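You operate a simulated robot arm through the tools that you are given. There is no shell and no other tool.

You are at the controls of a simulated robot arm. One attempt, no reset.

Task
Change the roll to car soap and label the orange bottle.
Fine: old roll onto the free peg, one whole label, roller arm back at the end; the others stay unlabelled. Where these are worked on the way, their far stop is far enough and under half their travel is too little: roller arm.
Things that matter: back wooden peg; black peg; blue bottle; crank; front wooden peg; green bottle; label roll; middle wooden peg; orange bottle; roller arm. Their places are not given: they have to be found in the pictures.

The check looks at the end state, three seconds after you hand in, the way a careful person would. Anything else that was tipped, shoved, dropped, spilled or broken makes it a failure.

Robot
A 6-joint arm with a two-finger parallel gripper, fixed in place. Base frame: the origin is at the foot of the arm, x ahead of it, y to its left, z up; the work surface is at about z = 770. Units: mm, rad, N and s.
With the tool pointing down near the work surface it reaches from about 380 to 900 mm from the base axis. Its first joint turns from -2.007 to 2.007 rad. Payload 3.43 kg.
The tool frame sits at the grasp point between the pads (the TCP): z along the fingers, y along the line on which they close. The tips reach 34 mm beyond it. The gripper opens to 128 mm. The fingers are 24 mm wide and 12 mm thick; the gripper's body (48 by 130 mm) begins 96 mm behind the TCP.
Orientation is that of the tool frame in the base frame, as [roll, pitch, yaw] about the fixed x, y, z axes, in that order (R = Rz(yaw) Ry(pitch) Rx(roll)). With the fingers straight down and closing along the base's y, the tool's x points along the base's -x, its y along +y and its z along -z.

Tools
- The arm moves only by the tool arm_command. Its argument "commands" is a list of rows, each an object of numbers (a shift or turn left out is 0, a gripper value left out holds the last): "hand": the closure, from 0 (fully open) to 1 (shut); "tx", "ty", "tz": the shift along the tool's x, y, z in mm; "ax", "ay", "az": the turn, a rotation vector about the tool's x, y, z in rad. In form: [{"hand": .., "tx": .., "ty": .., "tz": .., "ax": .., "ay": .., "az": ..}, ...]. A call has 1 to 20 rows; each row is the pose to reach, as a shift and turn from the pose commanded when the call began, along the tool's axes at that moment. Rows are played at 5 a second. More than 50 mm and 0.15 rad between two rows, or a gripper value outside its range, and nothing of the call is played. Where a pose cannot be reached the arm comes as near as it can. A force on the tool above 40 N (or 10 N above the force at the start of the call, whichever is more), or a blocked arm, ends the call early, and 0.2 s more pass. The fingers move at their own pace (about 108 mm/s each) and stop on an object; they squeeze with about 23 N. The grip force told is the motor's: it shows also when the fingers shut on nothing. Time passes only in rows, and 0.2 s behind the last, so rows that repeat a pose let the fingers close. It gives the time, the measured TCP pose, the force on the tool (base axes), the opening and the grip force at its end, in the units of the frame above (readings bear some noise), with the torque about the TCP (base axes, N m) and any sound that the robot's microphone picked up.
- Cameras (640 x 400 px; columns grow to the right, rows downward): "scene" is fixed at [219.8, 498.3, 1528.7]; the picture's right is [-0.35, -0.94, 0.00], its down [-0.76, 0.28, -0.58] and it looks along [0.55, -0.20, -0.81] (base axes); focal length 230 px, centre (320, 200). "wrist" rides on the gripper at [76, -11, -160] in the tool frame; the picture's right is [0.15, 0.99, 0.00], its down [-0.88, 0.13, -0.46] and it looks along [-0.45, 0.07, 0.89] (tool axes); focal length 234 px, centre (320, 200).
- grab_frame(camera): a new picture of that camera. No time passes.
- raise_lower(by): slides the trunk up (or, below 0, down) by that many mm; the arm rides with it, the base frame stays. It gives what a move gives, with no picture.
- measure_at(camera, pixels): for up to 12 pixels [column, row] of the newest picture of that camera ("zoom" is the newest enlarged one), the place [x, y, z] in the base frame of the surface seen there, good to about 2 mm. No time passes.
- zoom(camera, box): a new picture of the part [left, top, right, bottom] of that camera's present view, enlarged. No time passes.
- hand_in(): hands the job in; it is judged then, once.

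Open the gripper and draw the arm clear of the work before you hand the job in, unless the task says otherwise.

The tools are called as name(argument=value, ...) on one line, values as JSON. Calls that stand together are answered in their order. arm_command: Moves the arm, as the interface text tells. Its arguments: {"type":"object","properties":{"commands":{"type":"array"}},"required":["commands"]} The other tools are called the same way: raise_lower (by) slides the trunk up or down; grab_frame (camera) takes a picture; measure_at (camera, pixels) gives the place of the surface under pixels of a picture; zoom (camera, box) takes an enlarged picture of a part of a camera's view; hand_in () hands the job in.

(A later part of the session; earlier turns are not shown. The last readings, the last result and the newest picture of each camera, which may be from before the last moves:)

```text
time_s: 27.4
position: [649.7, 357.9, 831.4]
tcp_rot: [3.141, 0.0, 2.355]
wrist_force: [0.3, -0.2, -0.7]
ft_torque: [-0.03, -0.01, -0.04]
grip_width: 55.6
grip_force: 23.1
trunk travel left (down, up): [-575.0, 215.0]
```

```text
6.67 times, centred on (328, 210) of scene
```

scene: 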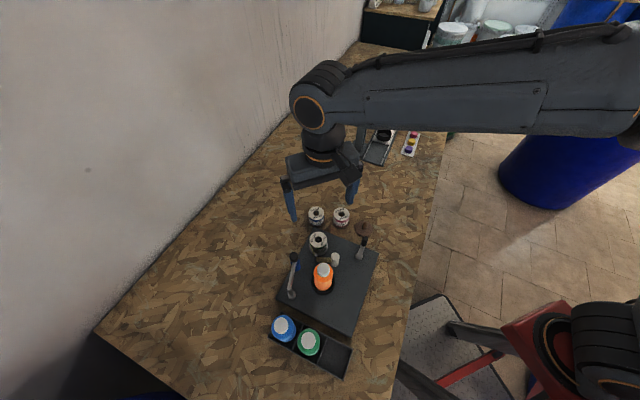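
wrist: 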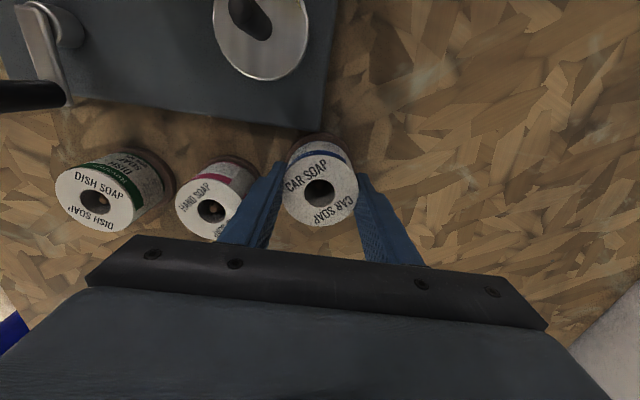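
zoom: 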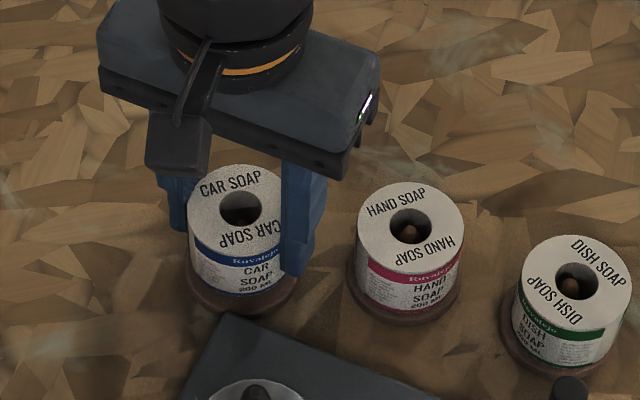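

The car soap roll rises with the gripper. I lift it clear in gentle steps.

arm_command(commands=[{"hand": 1, "tz": -4}, {"tz": -9}, {"tz": -16}, {"tz": -24}, {"tz": -32}, {"tz": -40}, {"tz": -48}, {"tz": -56}, {"tz": -64}, {"tz": -72}, {"tz": -80}, {"tz": -88}, {"tz": -94}, {"tz": -98}, {"tz": -98}])

zoom(camera="wrist", box=[276, 145, 372, 235])

measure_at(camera="zoom", pixels=[[145, 230], [460, 230], [225, 230], [370, 230], [297, 160], [297, 298], [297, 72], [297, 368]])

```text
time_s: 30.6
position: [648.8, 355.5, 930.0]
tcp_rot: [-3.14, 0.001, 2.356]
wrist_force: [-0.1, 0.4, -0.6]
ft_torque: [0.01, 0.0, 0.01]
grip_width: 55.6
grip_force: 22.8
trunk travel left (down, up): [-575.0, 215.0]
```

```text
4.44 times, centred on (324, 190) of wrist
```

zoom: 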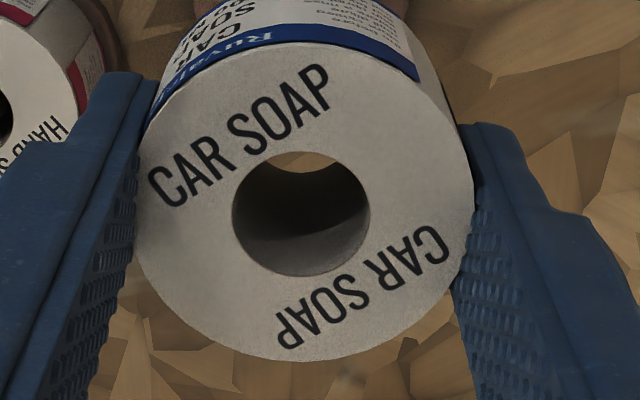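

```text
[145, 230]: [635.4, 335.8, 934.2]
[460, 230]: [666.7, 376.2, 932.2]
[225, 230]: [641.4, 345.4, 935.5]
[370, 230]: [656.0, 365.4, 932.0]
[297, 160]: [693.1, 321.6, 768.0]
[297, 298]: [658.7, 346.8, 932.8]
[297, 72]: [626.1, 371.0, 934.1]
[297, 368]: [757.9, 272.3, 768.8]
```

I refine the bore centre using points just outside the bore rim.

measure_at(camera="zoom", pixels=[[301, 144], [301, 284], [226, 214], [376, 214], [301, 50], [301, 350]])

```text
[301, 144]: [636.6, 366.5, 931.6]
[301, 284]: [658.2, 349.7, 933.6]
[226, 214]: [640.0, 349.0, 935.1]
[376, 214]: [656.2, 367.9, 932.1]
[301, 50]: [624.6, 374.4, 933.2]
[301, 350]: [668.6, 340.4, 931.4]
```

The bore centre is (647.5,358), so I translate by (-109.5,+31) to sit above the black peg.

arm_command(commands=[{"hand": 1, "tx": 5, "ty": -2.8}, {"tx": 15, "ty": -8.4}, {"tx": 28, "ty": -15.6}, {"tx": 42, "ty": -23.5}, {"tx": 56, "ty": -31.3}, {"tx": 70, "ty": -39.1}, {"tx": 84, "ty": -47}, {"tx": 94, "ty": -52.5}, {"tx": 99.3, "ty": -55.5}, {"tx": 99.3, "ty": -55.5}, {"tx": 99.3, "ty": -55.5}])

zoom(camera="wrist", box=[276, 125, 372, 215])

measure_at(camera="wrist", pixels=[[321, 177], [321, 209], [305, 193], [337, 193], [290, 193], [352, 193], [300, 130], [345, 140]])

zoom(camera="scene", box=[276, 190, 372, 250])

```text
time_s: 33.0
position: [539.8, 390.6, 929.6]
tcp_rot: [-3.142, -0.001, 2.355]
wrist_force: [-0.3, -0.3, -0.7]
ft_torque: [-0.03, 0.01, 0.0]
grip_width: 55.5
grip_force: 23.2
trunk travel left (down, up): [-575.0, 215.0]
```

```text
4.44 times, centred on (324, 170) of wrist
```

zoom: 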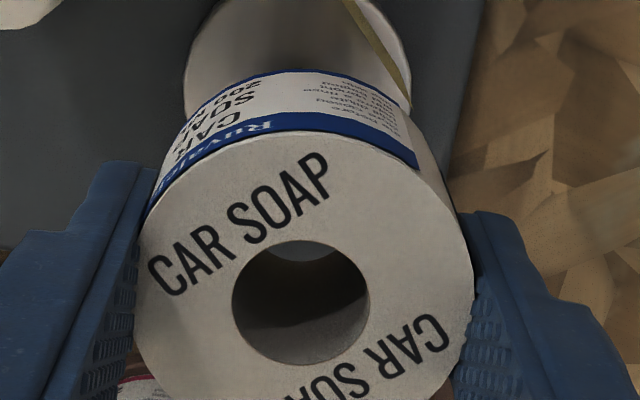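

```text
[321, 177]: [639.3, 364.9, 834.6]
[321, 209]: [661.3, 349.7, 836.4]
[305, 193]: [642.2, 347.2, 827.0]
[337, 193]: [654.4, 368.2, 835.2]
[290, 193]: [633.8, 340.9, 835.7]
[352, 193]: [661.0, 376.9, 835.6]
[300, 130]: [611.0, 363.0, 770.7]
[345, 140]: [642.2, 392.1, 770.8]
```

```text
6.67 times, centred on (324, 220) of scene
```

zoom: 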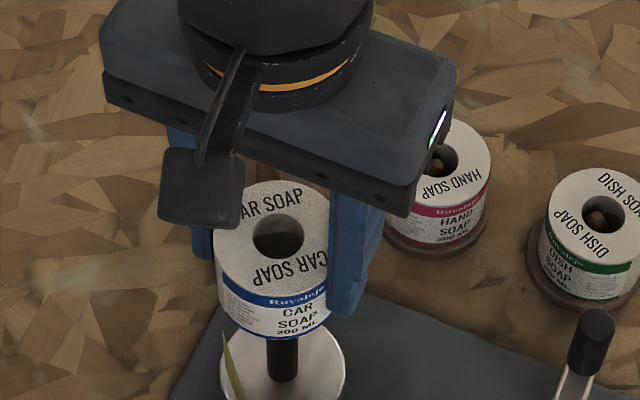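

That measurement used an old wrist picture, so I take a fresh zoom and measure the bore again.

zoom(camera="wrist", box=[276, 145, 372, 235])

measure_at(camera="zoom", pixels=[[301, 144], [301, 284], [226, 214], [376, 214], [301, 50], [301, 350]])

```text
4.44 times, centred on (324, 190) of wrist
```

zoom: 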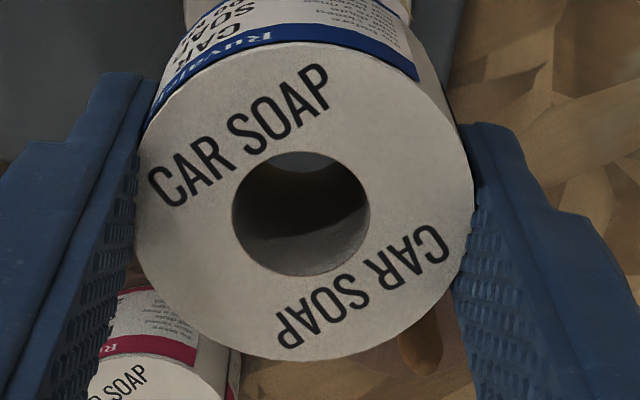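

```text
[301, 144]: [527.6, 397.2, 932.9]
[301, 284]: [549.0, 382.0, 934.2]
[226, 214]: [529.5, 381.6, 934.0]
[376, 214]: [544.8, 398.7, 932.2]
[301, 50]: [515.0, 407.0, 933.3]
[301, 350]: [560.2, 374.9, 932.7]
```

The bore centre (537.7,390.2) is within about 1 mm of the peg. I lower the roll onto the black peg.

arm_command(commands=[{"hand": 1, "tx": -0.8, "ty": -0.6, "tz": 8}, {"tx": -0.8, "ty": -0.6, "tz": 18}, {"tx": -0.8, "ty": -0.6, "tz": 28}, {"tx": -0.8, "ty": -0.6, "tz": 35}, {"tx": -0.8, "ty": -0.6, "tz": 42}, {"tx": -0.8, "ty": -0.6, "tz": 49}, {"tx": -0.8, "ty": -0.6, "tz": 56}, {"tx": -0.8, "ty": -0.6, "tz": 63}, {"tx": -0.8, "ty": -0.6, "tz": 70}, {"tx": -0.8, "ty": -0.6, "tz": 77}, {"tx": -0.8, "ty": -0.6, "tz": 84}, {"tx": -0.8, "ty": -0.6, "tz": 89}, {"tx": -0.8, "ty": -0.6, "tz": 91}, {"tx": -0.8, "ty": -0.6, "tz": 91}])

grab_frame(camera="wrist")

zoom(camera="scene", box=[276, 210, 372, 270])

```text
time_s: 36.0
position: [540.0, 386.4, 840.3]
tcp_rot: [3.14, 0.0, 2.357]
wrist_force: [-0.7, 0.0, -0.8]
ft_torque: [0.0, -0.03, -0.03]
grip_width: 55.6
grip_force: 22.9
trunk travel left (down, up): [-575.0, 215.0]
```

```text
taken
```

wrist: 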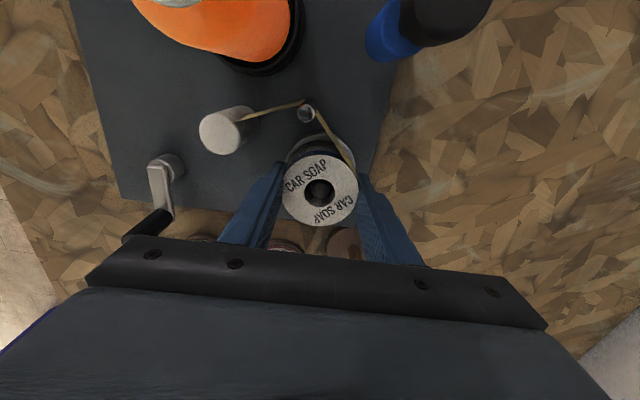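

```text
6.67 times, centred on (324, 240) of scene
```

zoom: 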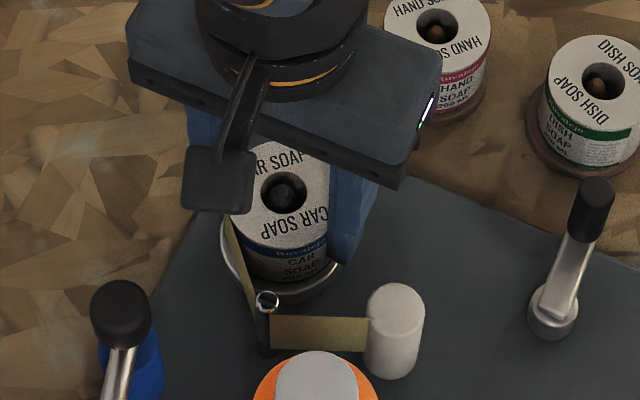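

The black peg is inside the bore and the roll is about 1 mm above the flange. I lower a little more, release and rise.

arm_command(commands=[{"hand": 1, "tz": 1}, {"tz": 1}, {"hand": 0.42, "tz": 1}, {"tz": 1}, {"tz": 1}, {"tz": 0}, {"tz": -15}, {"tz": -35}, {"tz": -60}, {"tz": -90}, {"tz": -125}, {"tz": -160}, {"tz": -160}])

grab_frame(camera="wrist")

zoom(camera="scene", box=[256, 200, 400, 300])

```text
time_s: 38.8
position: [539.6, 387.4, 999.4]
tcp_rot: [3.141, 0.0, 2.355]
wrist_force: [0.2, -0.1, 0.2]
ft_torque: [-0.01, 0.0, -0.02]
grip_width: 74.2
grip_force: 0.0
trunk travel left (down, up): [-575.0, 215.0]
```

```text
taken
```

wrist: 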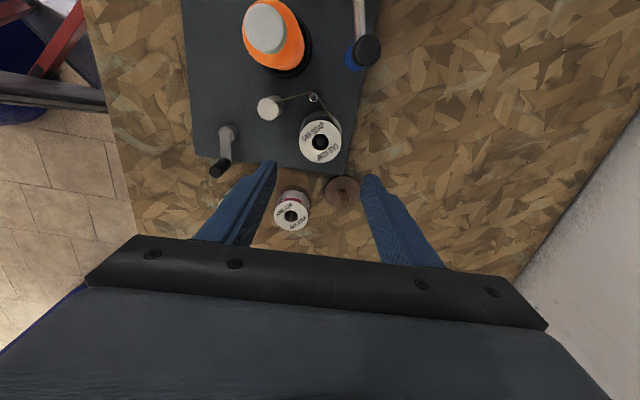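

```text
4.00 times, centred on (328, 250) of scene
```

zoom: 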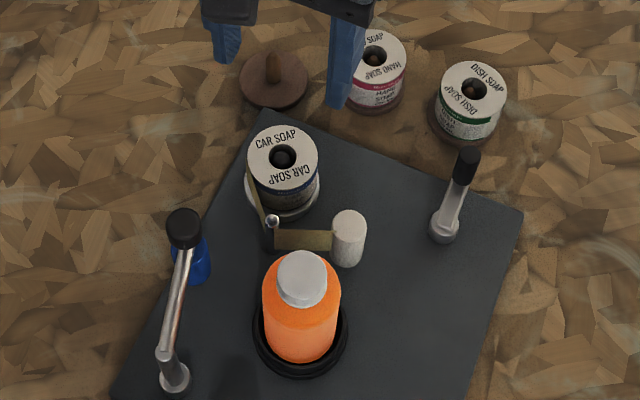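

Car soap is on the black peg. Now I look at the roller arm closely to measure its pivot, rod, knob and roller.

zoom(camera="scene", box=[270, 245, 350, 305])

measure_at(camera="zoom", pixels=[[256, 65], [215, 75], [300, 75], [256, 95], [256, 45], [225, 235], [210, 350], [205, 310], [275, 150], [290, 180], [240, 150], [180, 395]])

zoom(camera="wrist", box=[330, 0, 410, 80])

```text
6.67 times, centred on (310, 275) of scene
```

zoom: 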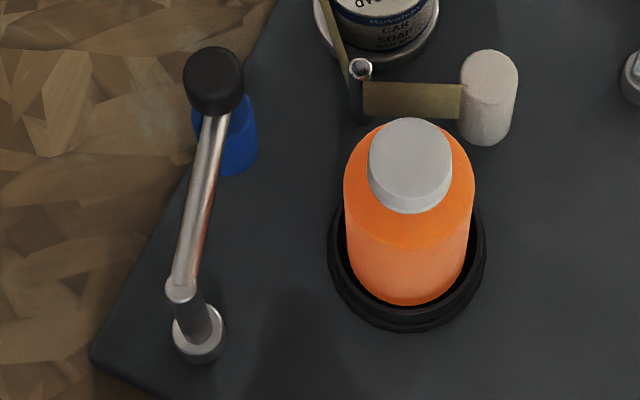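

```text
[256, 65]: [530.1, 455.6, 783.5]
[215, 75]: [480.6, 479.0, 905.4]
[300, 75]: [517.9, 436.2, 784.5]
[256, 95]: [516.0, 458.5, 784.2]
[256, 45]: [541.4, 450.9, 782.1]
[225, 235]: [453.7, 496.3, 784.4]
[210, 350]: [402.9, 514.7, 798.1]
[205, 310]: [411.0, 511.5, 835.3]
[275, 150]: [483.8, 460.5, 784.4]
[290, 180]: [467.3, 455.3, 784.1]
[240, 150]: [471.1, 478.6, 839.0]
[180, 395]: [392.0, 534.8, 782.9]
```

```text
5.00 times, centred on (370, 40) of wrist
```

zoom: 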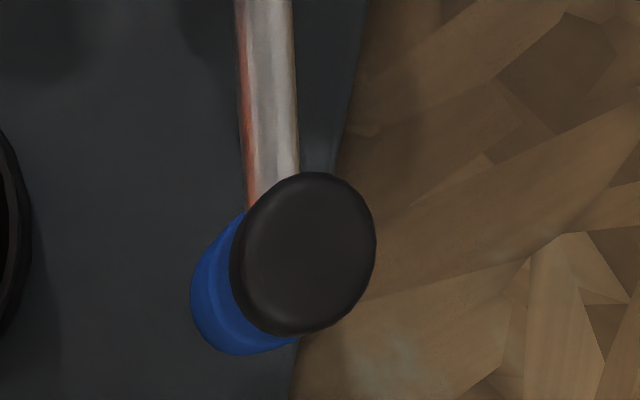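

I measure the knob edges and rod on these enlarged pictures.

measure_at(camera="zoom", pixels=[[240, 260], [370, 240], [310, 178], [295, 328], [305, 255], [270, 60], [270, 10], [275, 150], [215, 290], [230, 345], [205, 260]])

zoom(camera="scene", box=[280, 244, 320, 304])

measure_at(camera="zoom", pixels=[[320, 110], [320, 150], [290, 200], [280, 250], [265, 290], [270, 330], [275, 360], [250, 355], [310, 350], [350, 130], [350, 160], [300, 90]])

```text
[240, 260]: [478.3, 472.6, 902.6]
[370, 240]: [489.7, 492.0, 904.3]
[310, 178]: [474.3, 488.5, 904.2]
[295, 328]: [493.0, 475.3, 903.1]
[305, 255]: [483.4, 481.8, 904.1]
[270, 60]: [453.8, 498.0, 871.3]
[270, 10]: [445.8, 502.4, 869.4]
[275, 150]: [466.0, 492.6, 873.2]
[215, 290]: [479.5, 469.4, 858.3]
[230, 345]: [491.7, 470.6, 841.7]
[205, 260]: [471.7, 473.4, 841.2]
```

```text
6.67 times, centred on (300, 274) of scene
```

zoom: 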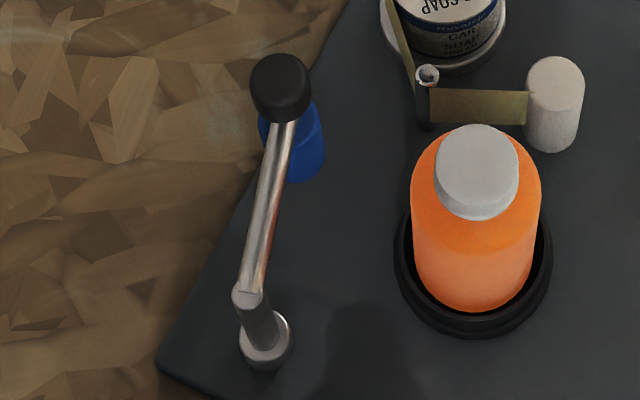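

```text
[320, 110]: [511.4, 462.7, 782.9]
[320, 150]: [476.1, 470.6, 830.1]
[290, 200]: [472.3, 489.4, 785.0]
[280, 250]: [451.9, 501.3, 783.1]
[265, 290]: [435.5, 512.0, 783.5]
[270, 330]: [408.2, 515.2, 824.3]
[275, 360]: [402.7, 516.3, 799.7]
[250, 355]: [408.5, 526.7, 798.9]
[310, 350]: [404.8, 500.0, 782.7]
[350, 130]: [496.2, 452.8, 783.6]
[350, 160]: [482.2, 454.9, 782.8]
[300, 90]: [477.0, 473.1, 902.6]
```

The rod runs from a pivot near (413,518) to the knob at (484,482), at z≈866. I hover above mid-rod with the closing axis across it, so the wrist camera can also see the pivot from above.

arm_command(commands=[{"hand": 0.6, "tx": 10, "ty": 1.3, "tz": 2, "az": -0.02}, {"tx": 30, "ty": 3.8, "tz": 6, "az": -0.06}, {"tx": 52, "ty": 6.5, "tz": 12, "az": -0.11}, {"tx": 74, "ty": 9.3, "tz": 18, "az": -0.16}, {"tx": 96, "ty": 12, "tz": 25, "az": -0.21}, {"tx": 118, "ty": 14.8, "tz": 31, "az": -0.26}, {"tx": 134, "ty": 16.8, "tz": 37, "az": -0.29}, {"tx": 140.7, "ty": 17.7, "tz": 38.7, "az": -0.305}, {"tx": 140.7, "ty": 17.7, "tz": 38.7, "az": -0.305}])

grab_frame(camera="wrist")

zoom(camera="scene", box=[270, 230, 366, 310])

```text
time_s: 40.8
position: [452.4, 498.6, 961.8]
tcp_rot: [3.141, 0.001, 2.662]
wrist_force: [-0.2, 0.5, 0.6]
ft_torque: [0.03, 0.0, 0.01]
grip_width: 51.4
grip_force: 0.0
trunk travel left (down, up): [-575.0, 215.0]
```

```text
taken
```

wrist: 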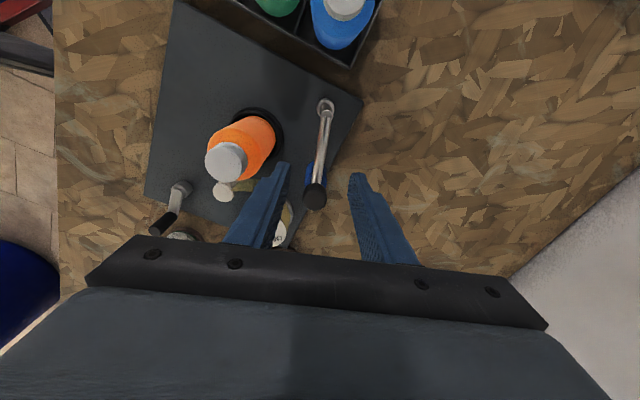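

```text
5.00 times, centred on (318, 270) of scene
```

zoom: 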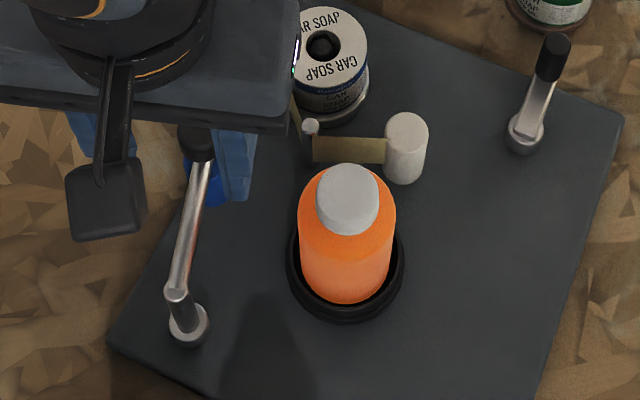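

The wrist view shows the rod running from the pivot at (326,105) to the knob at (315,195). I measure along it.

zoom(camera="wrist", box=[272, 85, 372, 215])

measure_at(camera="wrist", pixels=[[327, 103], [325, 115], [324, 130], [322, 145], [320, 160], [318, 175], [315, 195], [305, 190], [325, 190], [330, 98], [320, 103], [308, 170]])

```text
3.08 times, centred on (322, 150) of wrist
```

zoom: 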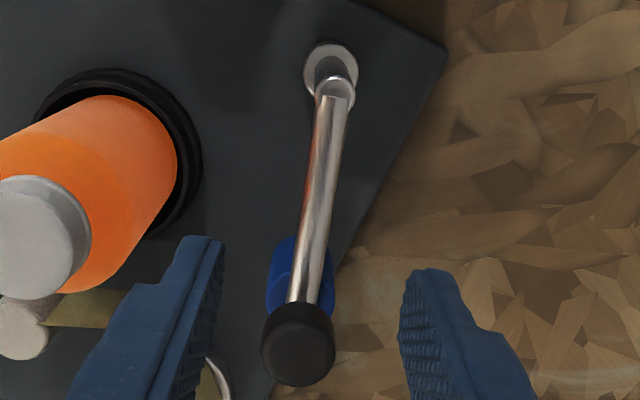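

```text
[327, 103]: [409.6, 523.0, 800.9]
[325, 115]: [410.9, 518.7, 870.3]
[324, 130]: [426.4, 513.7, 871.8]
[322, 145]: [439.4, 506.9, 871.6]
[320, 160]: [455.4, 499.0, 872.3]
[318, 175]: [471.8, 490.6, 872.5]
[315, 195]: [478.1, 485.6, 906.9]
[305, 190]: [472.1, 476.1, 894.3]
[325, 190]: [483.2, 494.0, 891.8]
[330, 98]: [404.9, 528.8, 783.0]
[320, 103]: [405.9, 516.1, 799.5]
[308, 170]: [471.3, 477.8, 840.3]
```

The pivot is about (411.5,521), the rod top is at z≈872 and the rod lies at -27°. I descend so the fingers straddle the rod 48 mm from the pivot, then close.

arm_command(commands=[{"hand": 0.6, "tx": -2.4, "ty": 1.5, "tz": 15}, {"tx": -2.4, "ty": 1.5, "tz": 35}, {"tx": -2.4, "ty": 1.5, "tz": 55}, {"tx": -2.4, "ty": 1.5, "tz": 70}, {"tx": -2.4, "ty": 1.5, "tz": 77}, {"tx": -2.4, "ty": 1.5, "tz": 77}])

arm_command(commands=[{"hand": 0.8}, {"hand": 1}, {"hand": 1}, {"hand": 1}])

grab_frame(camera="wrist")

zoom(camera="scene", box=[270, 230, 366, 310])

```text
time_s: 42.2
position: [456.6, 499.4, 883.0]
tcp_rot: [-3.141, 0.0, 2.663]
wrist_force: [-0.2, -0.4, 0.1]
ft_torque: [-0.02, 0.01, -0.01]
grip_width: 51.2
grip_force: 0.1
trunk travel left (down, up): [-575.0, 215.0]
```

```text
time_s: 43.2
position: [454.6, 498.3, 882.7]
tcp_rot: [-3.139, 0.001, 2.662]
wrist_force: [-6.6, -11.3, 0.2]
ft_torque: [-0.1, 0.31, -0.58]
grip_width: 11.7
grip_force: 44.9
trunk travel left (down, up): [-575.0, 215.0]
```

```text
taken
```

wrist: 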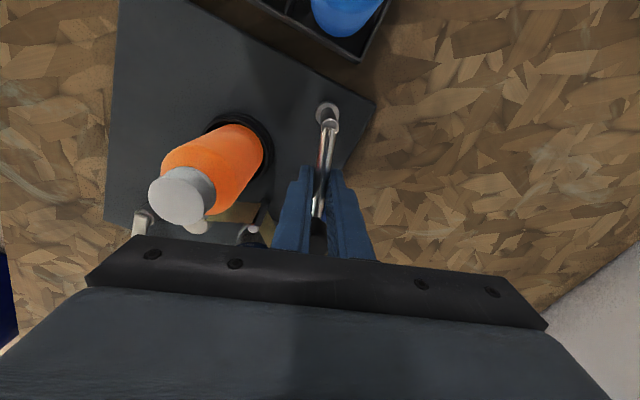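

```text
5.00 times, centred on (318, 270) of scene
```

zoom: 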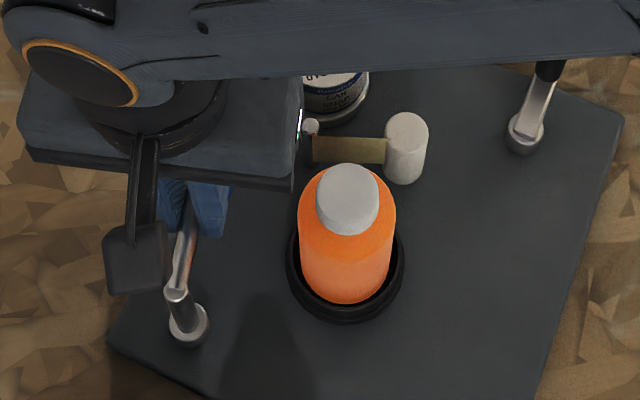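

The rod is gripped at 11.7 mm width. I swing it towards the bottle along an arc about the pivot, first by 0.4 rad.

arm_command(commands=[{"hand": 1, "tx": 0.06, "ty": -2.43, "az": 0.05}, {"tx": 0.24, "ty": -4.86, "az": 0.1}, {"tx": 0.55, "ty": -7.28, "az": 0.15}, {"tx": 0.97, "ty": -9.68, "az": 0.2}, {"tx": 1.51, "ty": -12.05, "az": 0.25}, {"tx": 2.18, "ty": -14.39, "az": 0.3}, {"tx": 2.95, "ty": -16.7, "az": 0.35}, {"tx": 3.84, "ty": -18.96, "az": 0.4}, {"tx": 3.84, "ty": -18.96, "az": 0.4}])

grab_frame(camera="wrist")

zoom(camera="scene", box=[270, 230, 366, 310])

```text
time_s: 45.2
position: [443.5, 484.7, 883.6]
tcp_rot: [-3.141, 0.0, 2.262]
wrist_force: [0.7, -0.8, -11.5]
ft_torque: [0.2, 0.09, -0.1]
grip_width: 11.7
grip_force: 45.0
trunk travel left (down, up): [-575.0, 215.0]
```

```text
taken
```

wrist: 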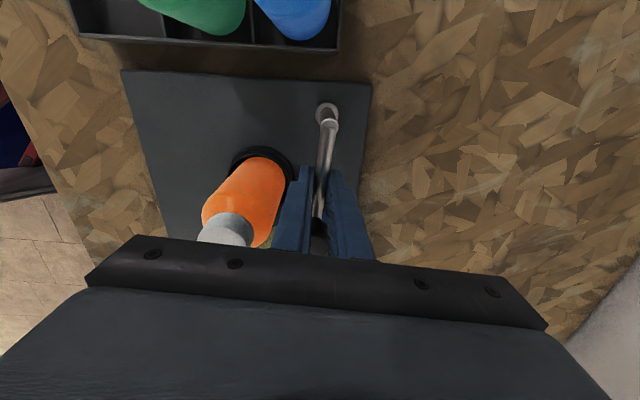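

```text
5.00 times, centred on (318, 270) of scene
```

zoom: 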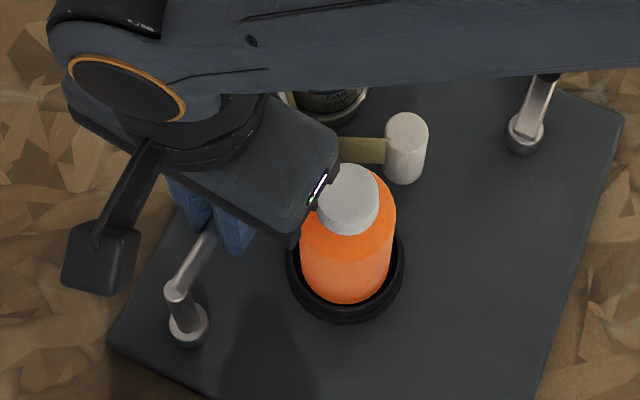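

The arm swings freely and the rod is now at about -49°. I continue in small steps, watching the force for roller contact.

arm_command(commands=[{"hand": 1, "tx": 0.02, "ty": -1.46, "az": 0.03}, {"tx": 0.09, "ty": -2.92, "az": 0.06}, {"tx": 0.2, "ty": -4.38, "az": 0.09}, {"tx": 0.2, "ty": -4.38, "az": 0.09}])

zoom(camera="scene", box=[270, 230, 366, 310])

grab_frame(camera="wrist")

```text
time_s: 46.2
position: [440.4, 481.7, 883.0]
tcp_rot: [3.142, 0.0, 2.171]
wrist_force: [2.3, 1.9, -16.8]
ft_torque: [0.68, 0.33, -0.28]
grip_width: 11.9
grip_force: 44.9
trunk travel left (down, up): [-575.0, 215.0]
```

```text
5.00 times, centred on (318, 270) of scene
```

zoom: 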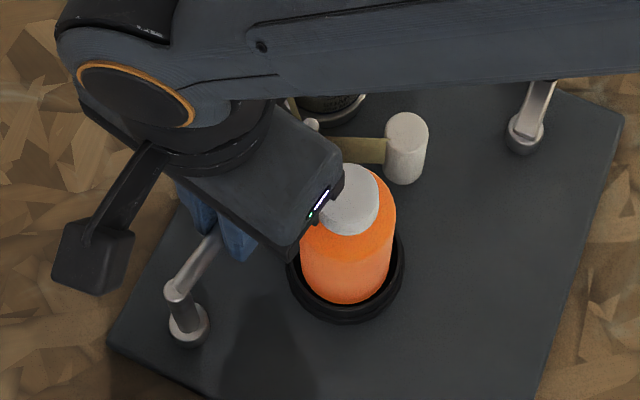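

```text
taken
```

wrist: 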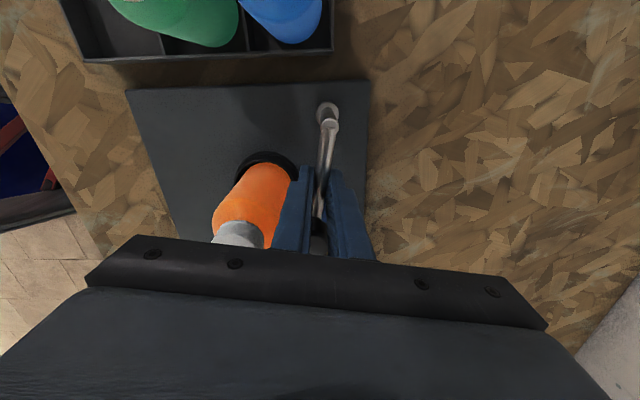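

Horizontal force is still small, but a 17 N downward pull has built up at the rod. I ease the tool down slightly while continuing the swing.

arm_command(commands=[{"hand": 1, "tz": 1}, {"tz": 2}, {"tx": 0.02, "ty": -1.46, "tz": 2, "az": 0.03}, {"tx": 0.09, "ty": -2.92, "tz": 2, "az": 0.06}, {"tx": 0.09, "ty": -2.92, "tz": 2, "az": 0.06}])

zoom(camera="scene", box=[270, 230, 366, 310])

zoom(camera="wrist", box=[200, 80, 400, 260])

```text
time_s: 47.4
position: [437.9, 479.4, 883.3]
tcp_rot: [3.139, 0.0, 2.112]
wrist_force: [4.0, 1.2, 11.6]
ft_torque: [-1.03, -0.66, -0.34]
grip_width: 11.9
grip_force: 44.9
trunk travel left (down, up): [-575.0, 215.0]
```

```text
5.00 times, centred on (318, 270) of scene
```

zoom: 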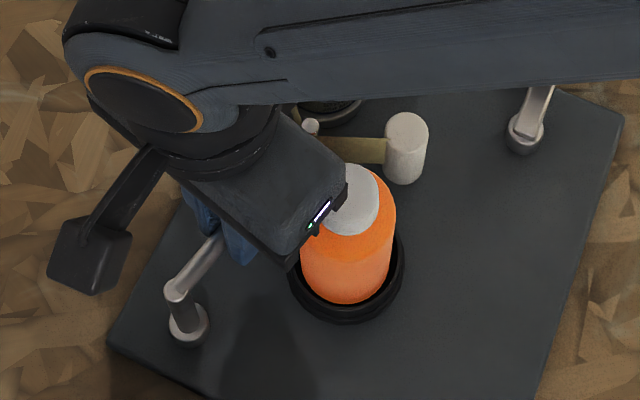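

```text
2.22 times, centred on (300, 170) of wrist
```

zoom: 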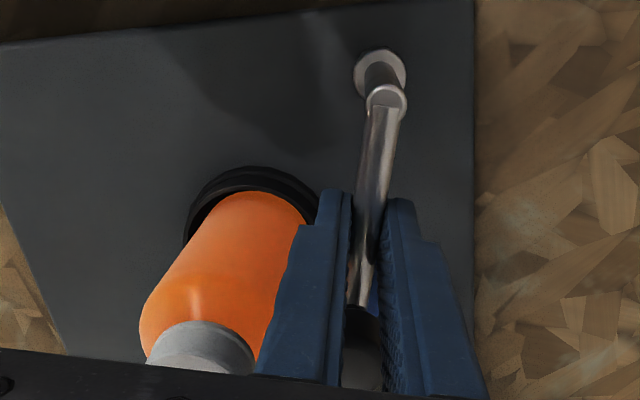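

The rod angle is now about -58°, with contact expected near -63°. I back off the height by 0.8 mm and keep swinging in small steps.

arm_command(commands=[{"hand": 1, "tz": -0.8}, {"tx": 0.01, "ty": -0.97, "tz": -0.8, "az": 0.02}, {"tx": 0.04, "ty": -1.95, "tz": -0.8, "az": 0.04}, {"tx": 0.09, "ty": -2.92, "tz": -0.8, "az": 0.06}, {"tx": 0.09, "ty": -2.92, "tz": -0.8, "az": 0.06}])

zoom(camera="wrist", box=[200, 80, 400, 260])

```text
time_s: 48.6
position: [434.6, 477.3, 881.5]
tcp_rot: [3.141, -0.002, 2.051]
wrist_force: [9.6, 1.8, 13.5]
ft_torque: [0.65, 0.11, -0.58]
grip_width: 11.3
grip_force: 44.7
trunk travel left (down, up): [-575.0, 215.0]
```

```text
2.22 times, centred on (300, 170) of wrist
```

zoom: 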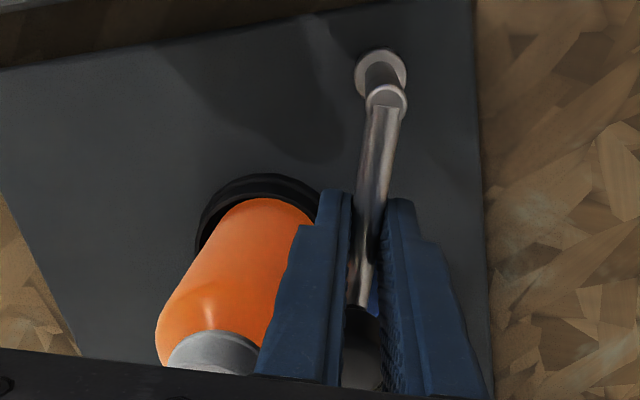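

Horizontal force is up to about 10 N at -62°, close to contact. I press a little further in small increments.

arm_command(commands=[{"hand": 1, "ty": -0.7, "tz": -0.3, "az": 0.015}, {"tx": 0.02, "ty": -1.46, "tz": -0.3, "az": 0.03}, {"tx": 0.04, "ty": -1.95, "tz": -0.3, "az": 0.04}, {"tx": 0.04, "ty": -1.95, "tz": -0.3, "az": 0.04}])

zoom(camera="wrist", box=[200, 80, 400, 260])

zoom(camera="scene", box=[270, 230, 366, 310])

```text
time_s: 49.6
position: [433.0, 477.6, 881.9]
tcp_rot: [3.141, 0.0, 2.012]
wrist_force: [12.6, 5.6, 13.6]
ft_torque: [0.17, -0.18, -0.77]
grip_width: 11.7
grip_force: 44.7
trunk travel left (down, up): [-575.0, 215.0]
```

```text
2.22 times, centred on (300, 170) of wrist
```

zoom: 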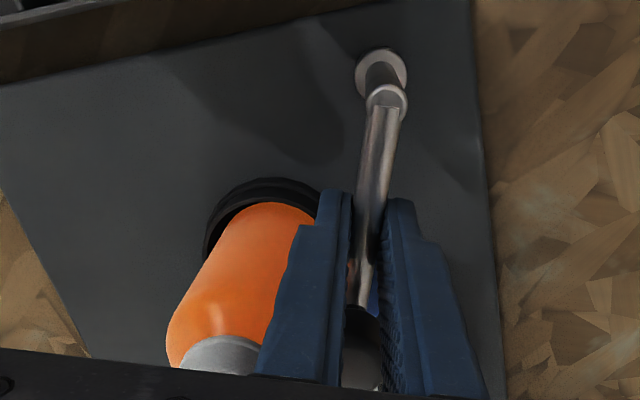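

```text
5.00 times, centred on (318, 270) of scene
```

zoom: 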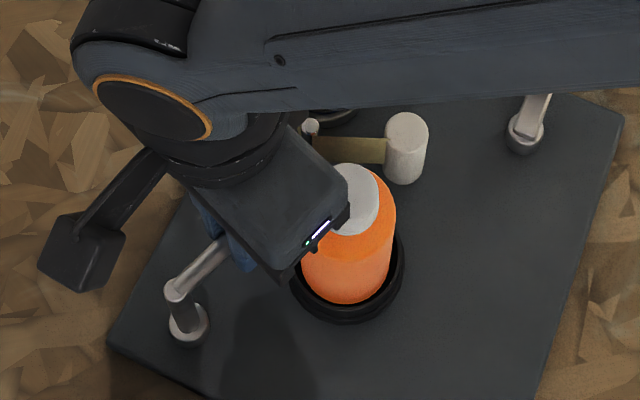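

The force on the tool is now about 14 N squarely against the swing at roughly -64°, so the roller is against the bottle or its stop. I open the fingers and look.

arm_command(commands=[{"hand": 0.85}, {"hand": 0.7}, {"hand": 0.65}, {"hand": 0.65}])

arm_command(commands=[{"hand": 0.65, "tz": -15}, {"tz": -35}, {"tz": -60}, {"tz": -90}, {"tz": -120}, {"tz": -150}, {"tz": -150}])

grab_frame(camera="wrist")

zoom(camera="scene", box=[270, 230, 366, 310])

```text
time_s: 50.6
position: [433.4, 477.4, 882.0]
tcp_rot: [3.142, 0.0, 2.012]
wrist_force: [0.2, 0.6, -0.1]
ft_torque: [-0.03, 0.01, -0.03]
grip_width: 44.9
grip_force: 0.1
trunk travel left (down, up): [-575.0, 215.0]
```

```text
time_s: 52.2
position: [432.5, 477.5, 1032.6]
tcp_rot: [-3.142, -0.001, 2.013]
wrist_force: [0.0, 0.0, 0.6]
ft_torque: [0.04, 0.02, -0.03]
grip_width: 45.0
grip_force: 0.1
trunk travel left (down, up): [-575.0, 215.0]
```

```text
taken
```

wrist: 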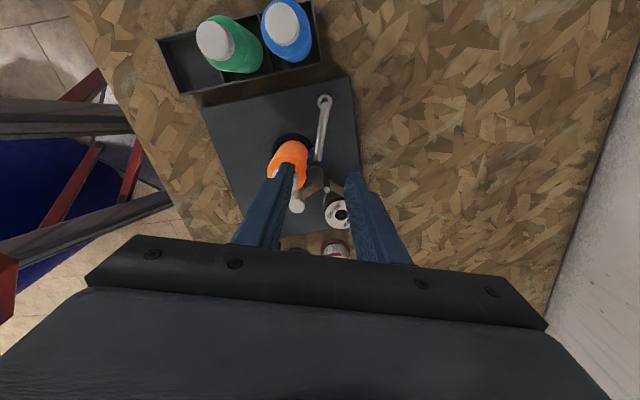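

```text
5.00 times, centred on (318, 270) of scene
```

zoom: 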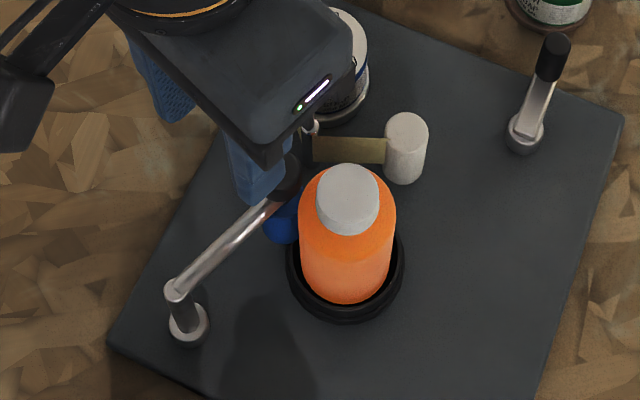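

The roller arm stays put with the blue roller next to the bottle. Now I move to the crank, whose black handle is near (481,246) with its top at 852, keeping high over the bottle.

arm_command(commands=[{"hand": 0.6, "tx": -10, "ty": -2.4, "az": 0.03}, {"tx": -35, "ty": -8.4, "az": 0.09}, {"tx": -65, "ty": -15.7, "az": 0.17}, {"tx": -95, "ty": -23, "az": 0.25}, {"tx": -125, "ty": -30, "az": 0.33}, {"tx": -155, "ty": -37.4, "az": 0.41}, {"tx": -185, "ty": -44.7, "az": 0.49}, {"tx": -212, "ty": -51.2, "tz": 10, "az": 0.56}, {"tx": -226, "ty": -54.5, "tz": 30, "az": 0.6}, {"tx": -229.8, "ty": -55.5, "tz": 50, "az": 0.61}, {"tx": -229.8, "ty": -55.5, "tz": 60, "az": 0.61}, {"tx": -229.8, "ty": -55.5, "tz": 60, "az": 0.61}])

grab_frame(camera="wrist")

zoom(camera="scene", box=[270, 210, 398, 310])

```text
time_s: 54.8
position: [480.8, 246.3, 973.2]
tcp_rot: [3.141, 0.0, 1.402]
wrist_force: [-0.2, 0.1, 0.2]
ft_torque: [0.0, 0.01, 0.0]
grip_width: 51.3
grip_force: 0.1
trunk travel left (down, up): [-575.0, 215.0]
```

```text
taken
```

wrist: 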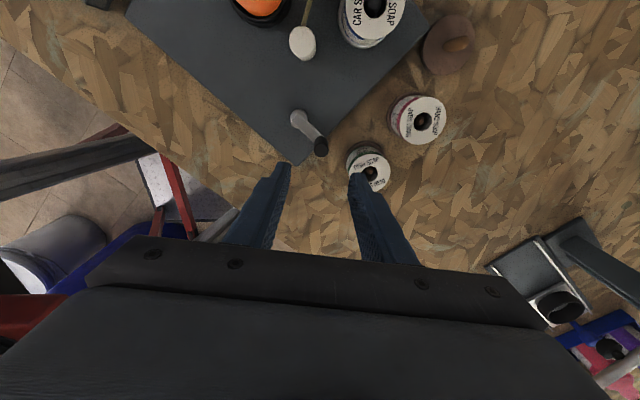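

```text
4.00 times, centred on (334, 260) of scene
```

zoom: 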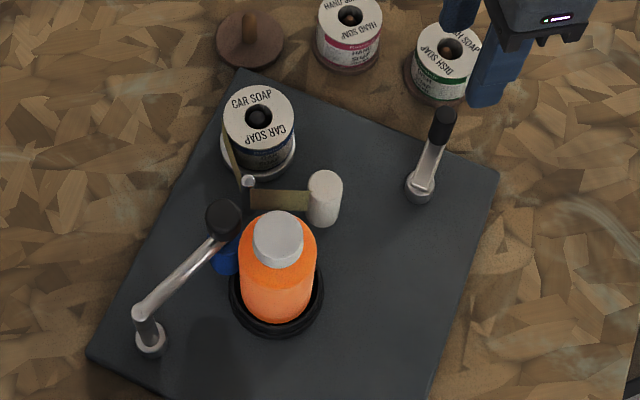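

I zoom in on the roller-to-bottle contact and the crank to measure both.

zoom(camera="scene", box=[310, 250, 358, 290])

measure_at(camera="zoom", pixels=[[180, 40], [195, 120], [210, 145], [250, 150], [350, 130], [330, 300], [455, 230], [270, 200]])

zoom(camera="wrist", box=[280, 95, 344, 165])

measure_at(camera="wrist", pixels=[[299, 119], [292, 118], [306, 115], [302, 122], [310, 134], [314, 138], [321, 150], [321, 143], [316, 150], [326, 147], [320, 155]])

```text
10.00 times, centred on (334, 270) of scene
```

zoom: 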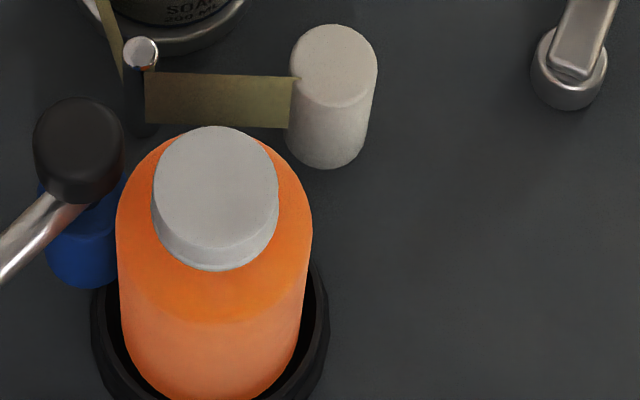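

```text
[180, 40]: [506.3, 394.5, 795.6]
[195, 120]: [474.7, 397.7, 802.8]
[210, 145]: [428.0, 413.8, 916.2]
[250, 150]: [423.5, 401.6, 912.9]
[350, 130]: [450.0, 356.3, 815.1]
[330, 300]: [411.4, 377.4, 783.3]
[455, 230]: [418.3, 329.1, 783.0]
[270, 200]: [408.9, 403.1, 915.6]
```

```text
5.71 times, centred on (312, 130) of wrist
```

zoom: 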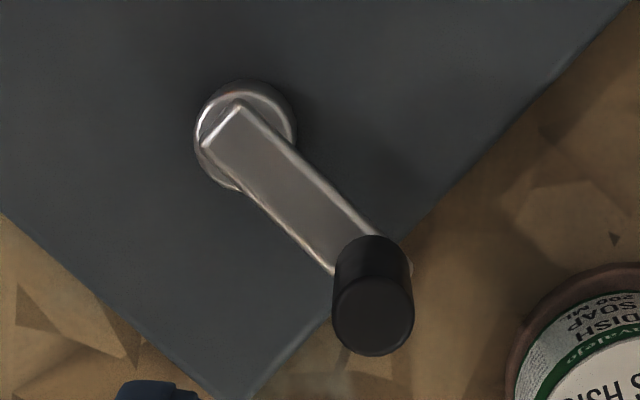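

```text
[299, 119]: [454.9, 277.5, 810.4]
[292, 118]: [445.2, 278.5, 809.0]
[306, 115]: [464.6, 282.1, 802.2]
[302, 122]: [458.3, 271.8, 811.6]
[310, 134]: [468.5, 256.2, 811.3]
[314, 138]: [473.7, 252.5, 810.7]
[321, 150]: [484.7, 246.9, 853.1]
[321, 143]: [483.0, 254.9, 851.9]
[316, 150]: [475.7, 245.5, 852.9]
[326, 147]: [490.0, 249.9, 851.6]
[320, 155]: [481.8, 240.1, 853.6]
```

The roller touches the bottle. I measure the crank hub ring more carefully to get the crank's axis.

zoom(camera="wrist", box=[280, 95, 344, 165])

measure_at(camera="zoom", pixels=[[200, 125], [292, 130], [255, 86], [222, 183], [205, 110], [280, 105], [240, 108], [206, 146], [330, 268], [378, 232], [280, 180], [237, 185]])

zoom(camera="scene", box=[360, 230, 392, 262])

```text
5.71 times, centred on (312, 130) of wrist
```

zoom: 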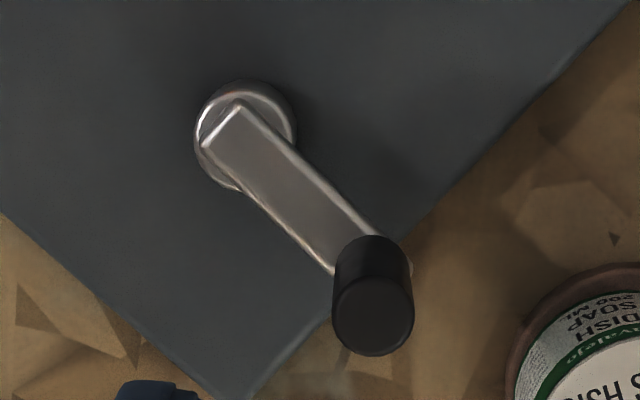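

```text
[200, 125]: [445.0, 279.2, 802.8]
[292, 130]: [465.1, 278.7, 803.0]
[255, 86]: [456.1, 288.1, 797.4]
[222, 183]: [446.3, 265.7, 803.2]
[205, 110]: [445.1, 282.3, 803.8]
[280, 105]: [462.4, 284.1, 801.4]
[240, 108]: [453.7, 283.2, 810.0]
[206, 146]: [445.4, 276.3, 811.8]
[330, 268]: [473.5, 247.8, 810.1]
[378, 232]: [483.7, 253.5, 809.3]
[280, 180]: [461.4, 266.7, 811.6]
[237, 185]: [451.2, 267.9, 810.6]
```

```text
12.50 times, centred on (376, 246) of scene
```

zoom: 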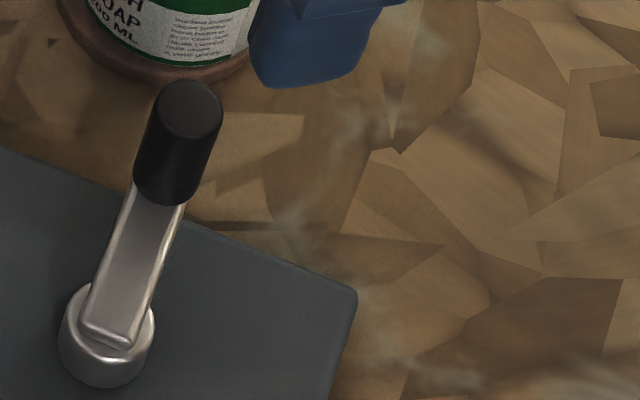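

The crank hub is at about (454,276.5) and the handle at (482.5,247.5), giving a radius near 40.5 mm. I descend onto the handle, with tips just above the crank arm, and close.

arm_command(commands=[{"hand": 0.65, "tx": 1.5, "ty": 1.5, "tz": 20}, {"tx": 1.5, "ty": 1.5, "tz": 50}, {"tx": 1.5, "ty": 1.5, "tz": 80}, {"tx": 1.5, "ty": 1.5, "tz": 105}, {"tx": 1.5, "ty": 1.5, "tz": 118}, {"tx": 1.5, "ty": 1.5, "tz": 122}, {"tx": 1.5, "ty": 1.5, "tz": 122}])

arm_command(commands=[{"hand": 0.8}, {"hand": 1}, {"hand": 1}, {"hand": 1}])

grab_frame(camera="wrist")

zoom(camera="scene", box=[290, 205, 400, 295])

```text
time_s: 56.4
position: [481.7, 246.8, 850.7]
tcp_rot: [3.141, -0.001, 1.402]
wrist_force: [0.5, -0.4, 0.6]
ft_torque: [0.02, 0.03, -0.02]
grip_width: 45.0
grip_force: 0.0
trunk travel left (down, up): [-575.0, 215.0]
```

```text
time_s: 57.4
position: [482.5, 247.2, 850.6]
tcp_rot: [-3.141, 0.0, 1.402]
wrist_force: [4.4, -2.9, -1.3]
ft_torque: [0.15, 0.46, -0.04]
grip_width: 17.4
grip_force: 44.8
trunk travel left (down, up): [-575.0, 215.0]
```

```text
taken
```

wrist: 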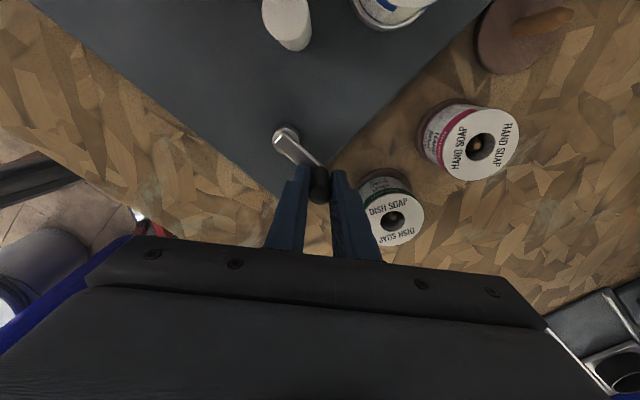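

```text
4.44 times, centred on (345, 250) of scene
```

zoom: 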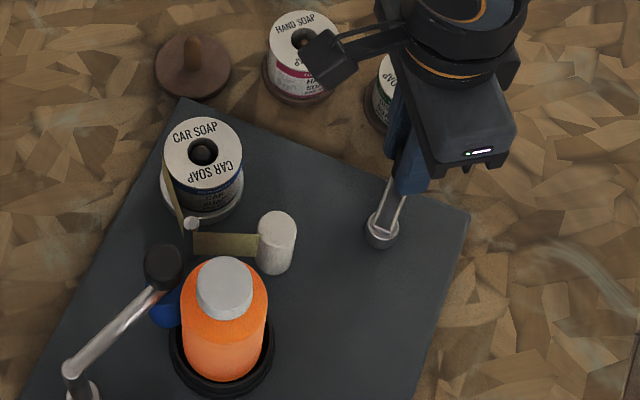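

The handle is gripped at 17.4 mm width. I try a small clockwise turn of 0.3 rad (seen from above) and watch the web, roll and bottle for the effect.

arm_command(commands=[{"hand": 1, "tx": -1.6, "ty": -1.3}, {"tx": -3.18, "ty": -2.59}, {"tx": -4.65, "ty": -4.05}, {"tx": -6.09, "ty": -5.49}, {"tx": -7.4, "ty": -7.1}, {"tx": -8.68, "ty": -8.66}, {"tx": -8.68, "ty": -8.66}])

zoom(camera="scene", box=[290, 205, 400, 295])

grab_frame(camera="wrist")

```text
time_s: 59.0
position: [472.6, 240.2, 850.9]
tcp_rot: [-3.14, 0.001, 1.4]
wrist_force: [4.4, -12.3, 0.6]
ft_torque: [-1.21, -0.14, 0.06]
grip_width: 16.8
grip_force: 45.0
trunk travel left (down, up): [-575.0, 215.0]
```

```text
4.44 times, centred on (345, 250) of scene
```

zoom: 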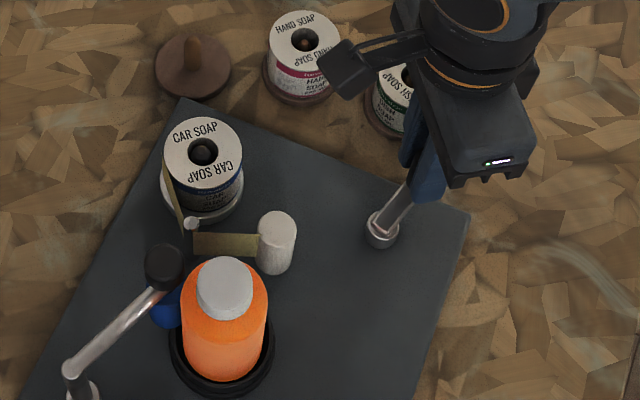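

```text
taken
```

wrist: 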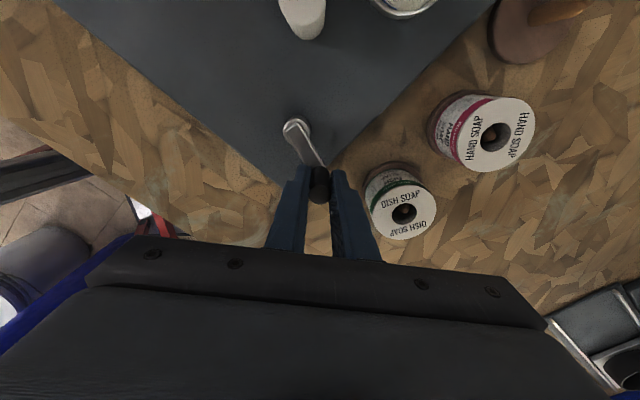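

The crank turned freely by about 0.3 rad. I look closely at the web, pin and bottle for any change.

zoom(camera="scene", box=[300, 225, 364, 290])

zoom(camera="scene", box=[325, 242, 357, 262])

```text
6.15 times, centred on (332, 258) of scene
```

zoom: 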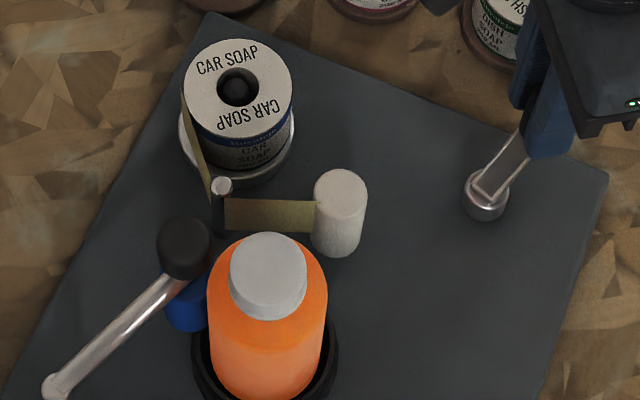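

```text
16.00 times, centred on (341, 252) of scene
```

zoom: 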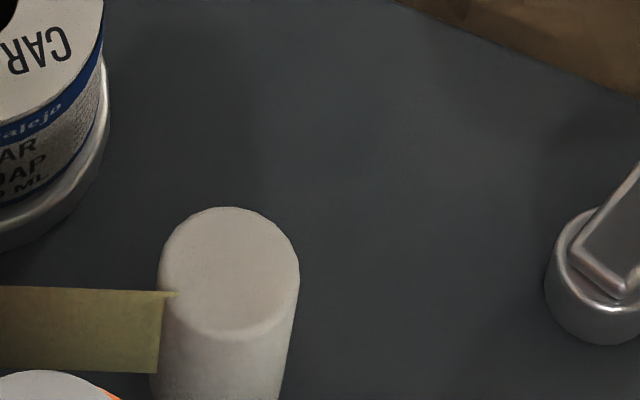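

Nothing visible yet. I continue clockwise to about 45° total, with a slightly corrected crank centre of (453.4,275.6) because the tool was being pushed outward.

arm_command(commands=[{"hand": 1, "tx": -2.18, "ty": -1.46}, {"tx": -4.01, "ty": -4.49}, {"tx": -5.67, "ty": -7.66}, {"tx": -7.04, "ty": -10.98}, {"tx": -8.03, "ty": -14.36}, {"tx": -8.83, "ty": -17.88}, {"tx": -8.83, "ty": -17.88}])

zoom(camera="scene", box=[300, 225, 364, 290])

grab_frame(camera="wrist")

```text
time_s: 60.6
position: [450.9, 234.2, 849.5]
tcp_rot: [-3.141, 0.001, 1.403]
wrist_force: [1.0, -3.1, 9.3]
ft_torque: [-0.27, -0.81, -0.03]
grip_width: 17.4
grip_force: 44.8
trunk travel left (down, up): [-575.0, 215.0]
```

```text
6.15 times, centred on (332, 258) of scene
```

zoom: 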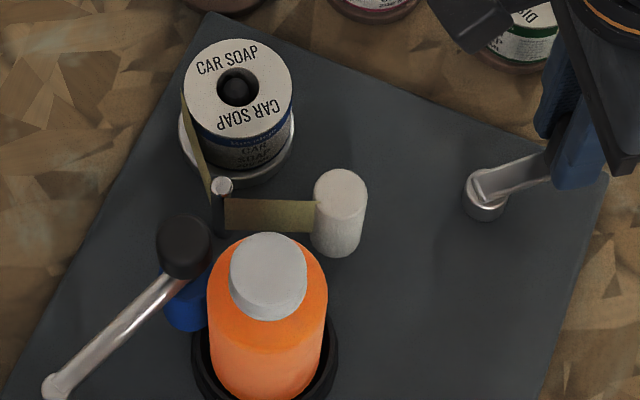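

```text
taken
```

wrist: 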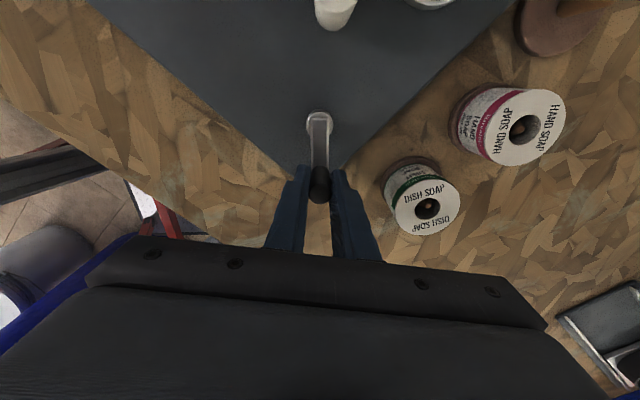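

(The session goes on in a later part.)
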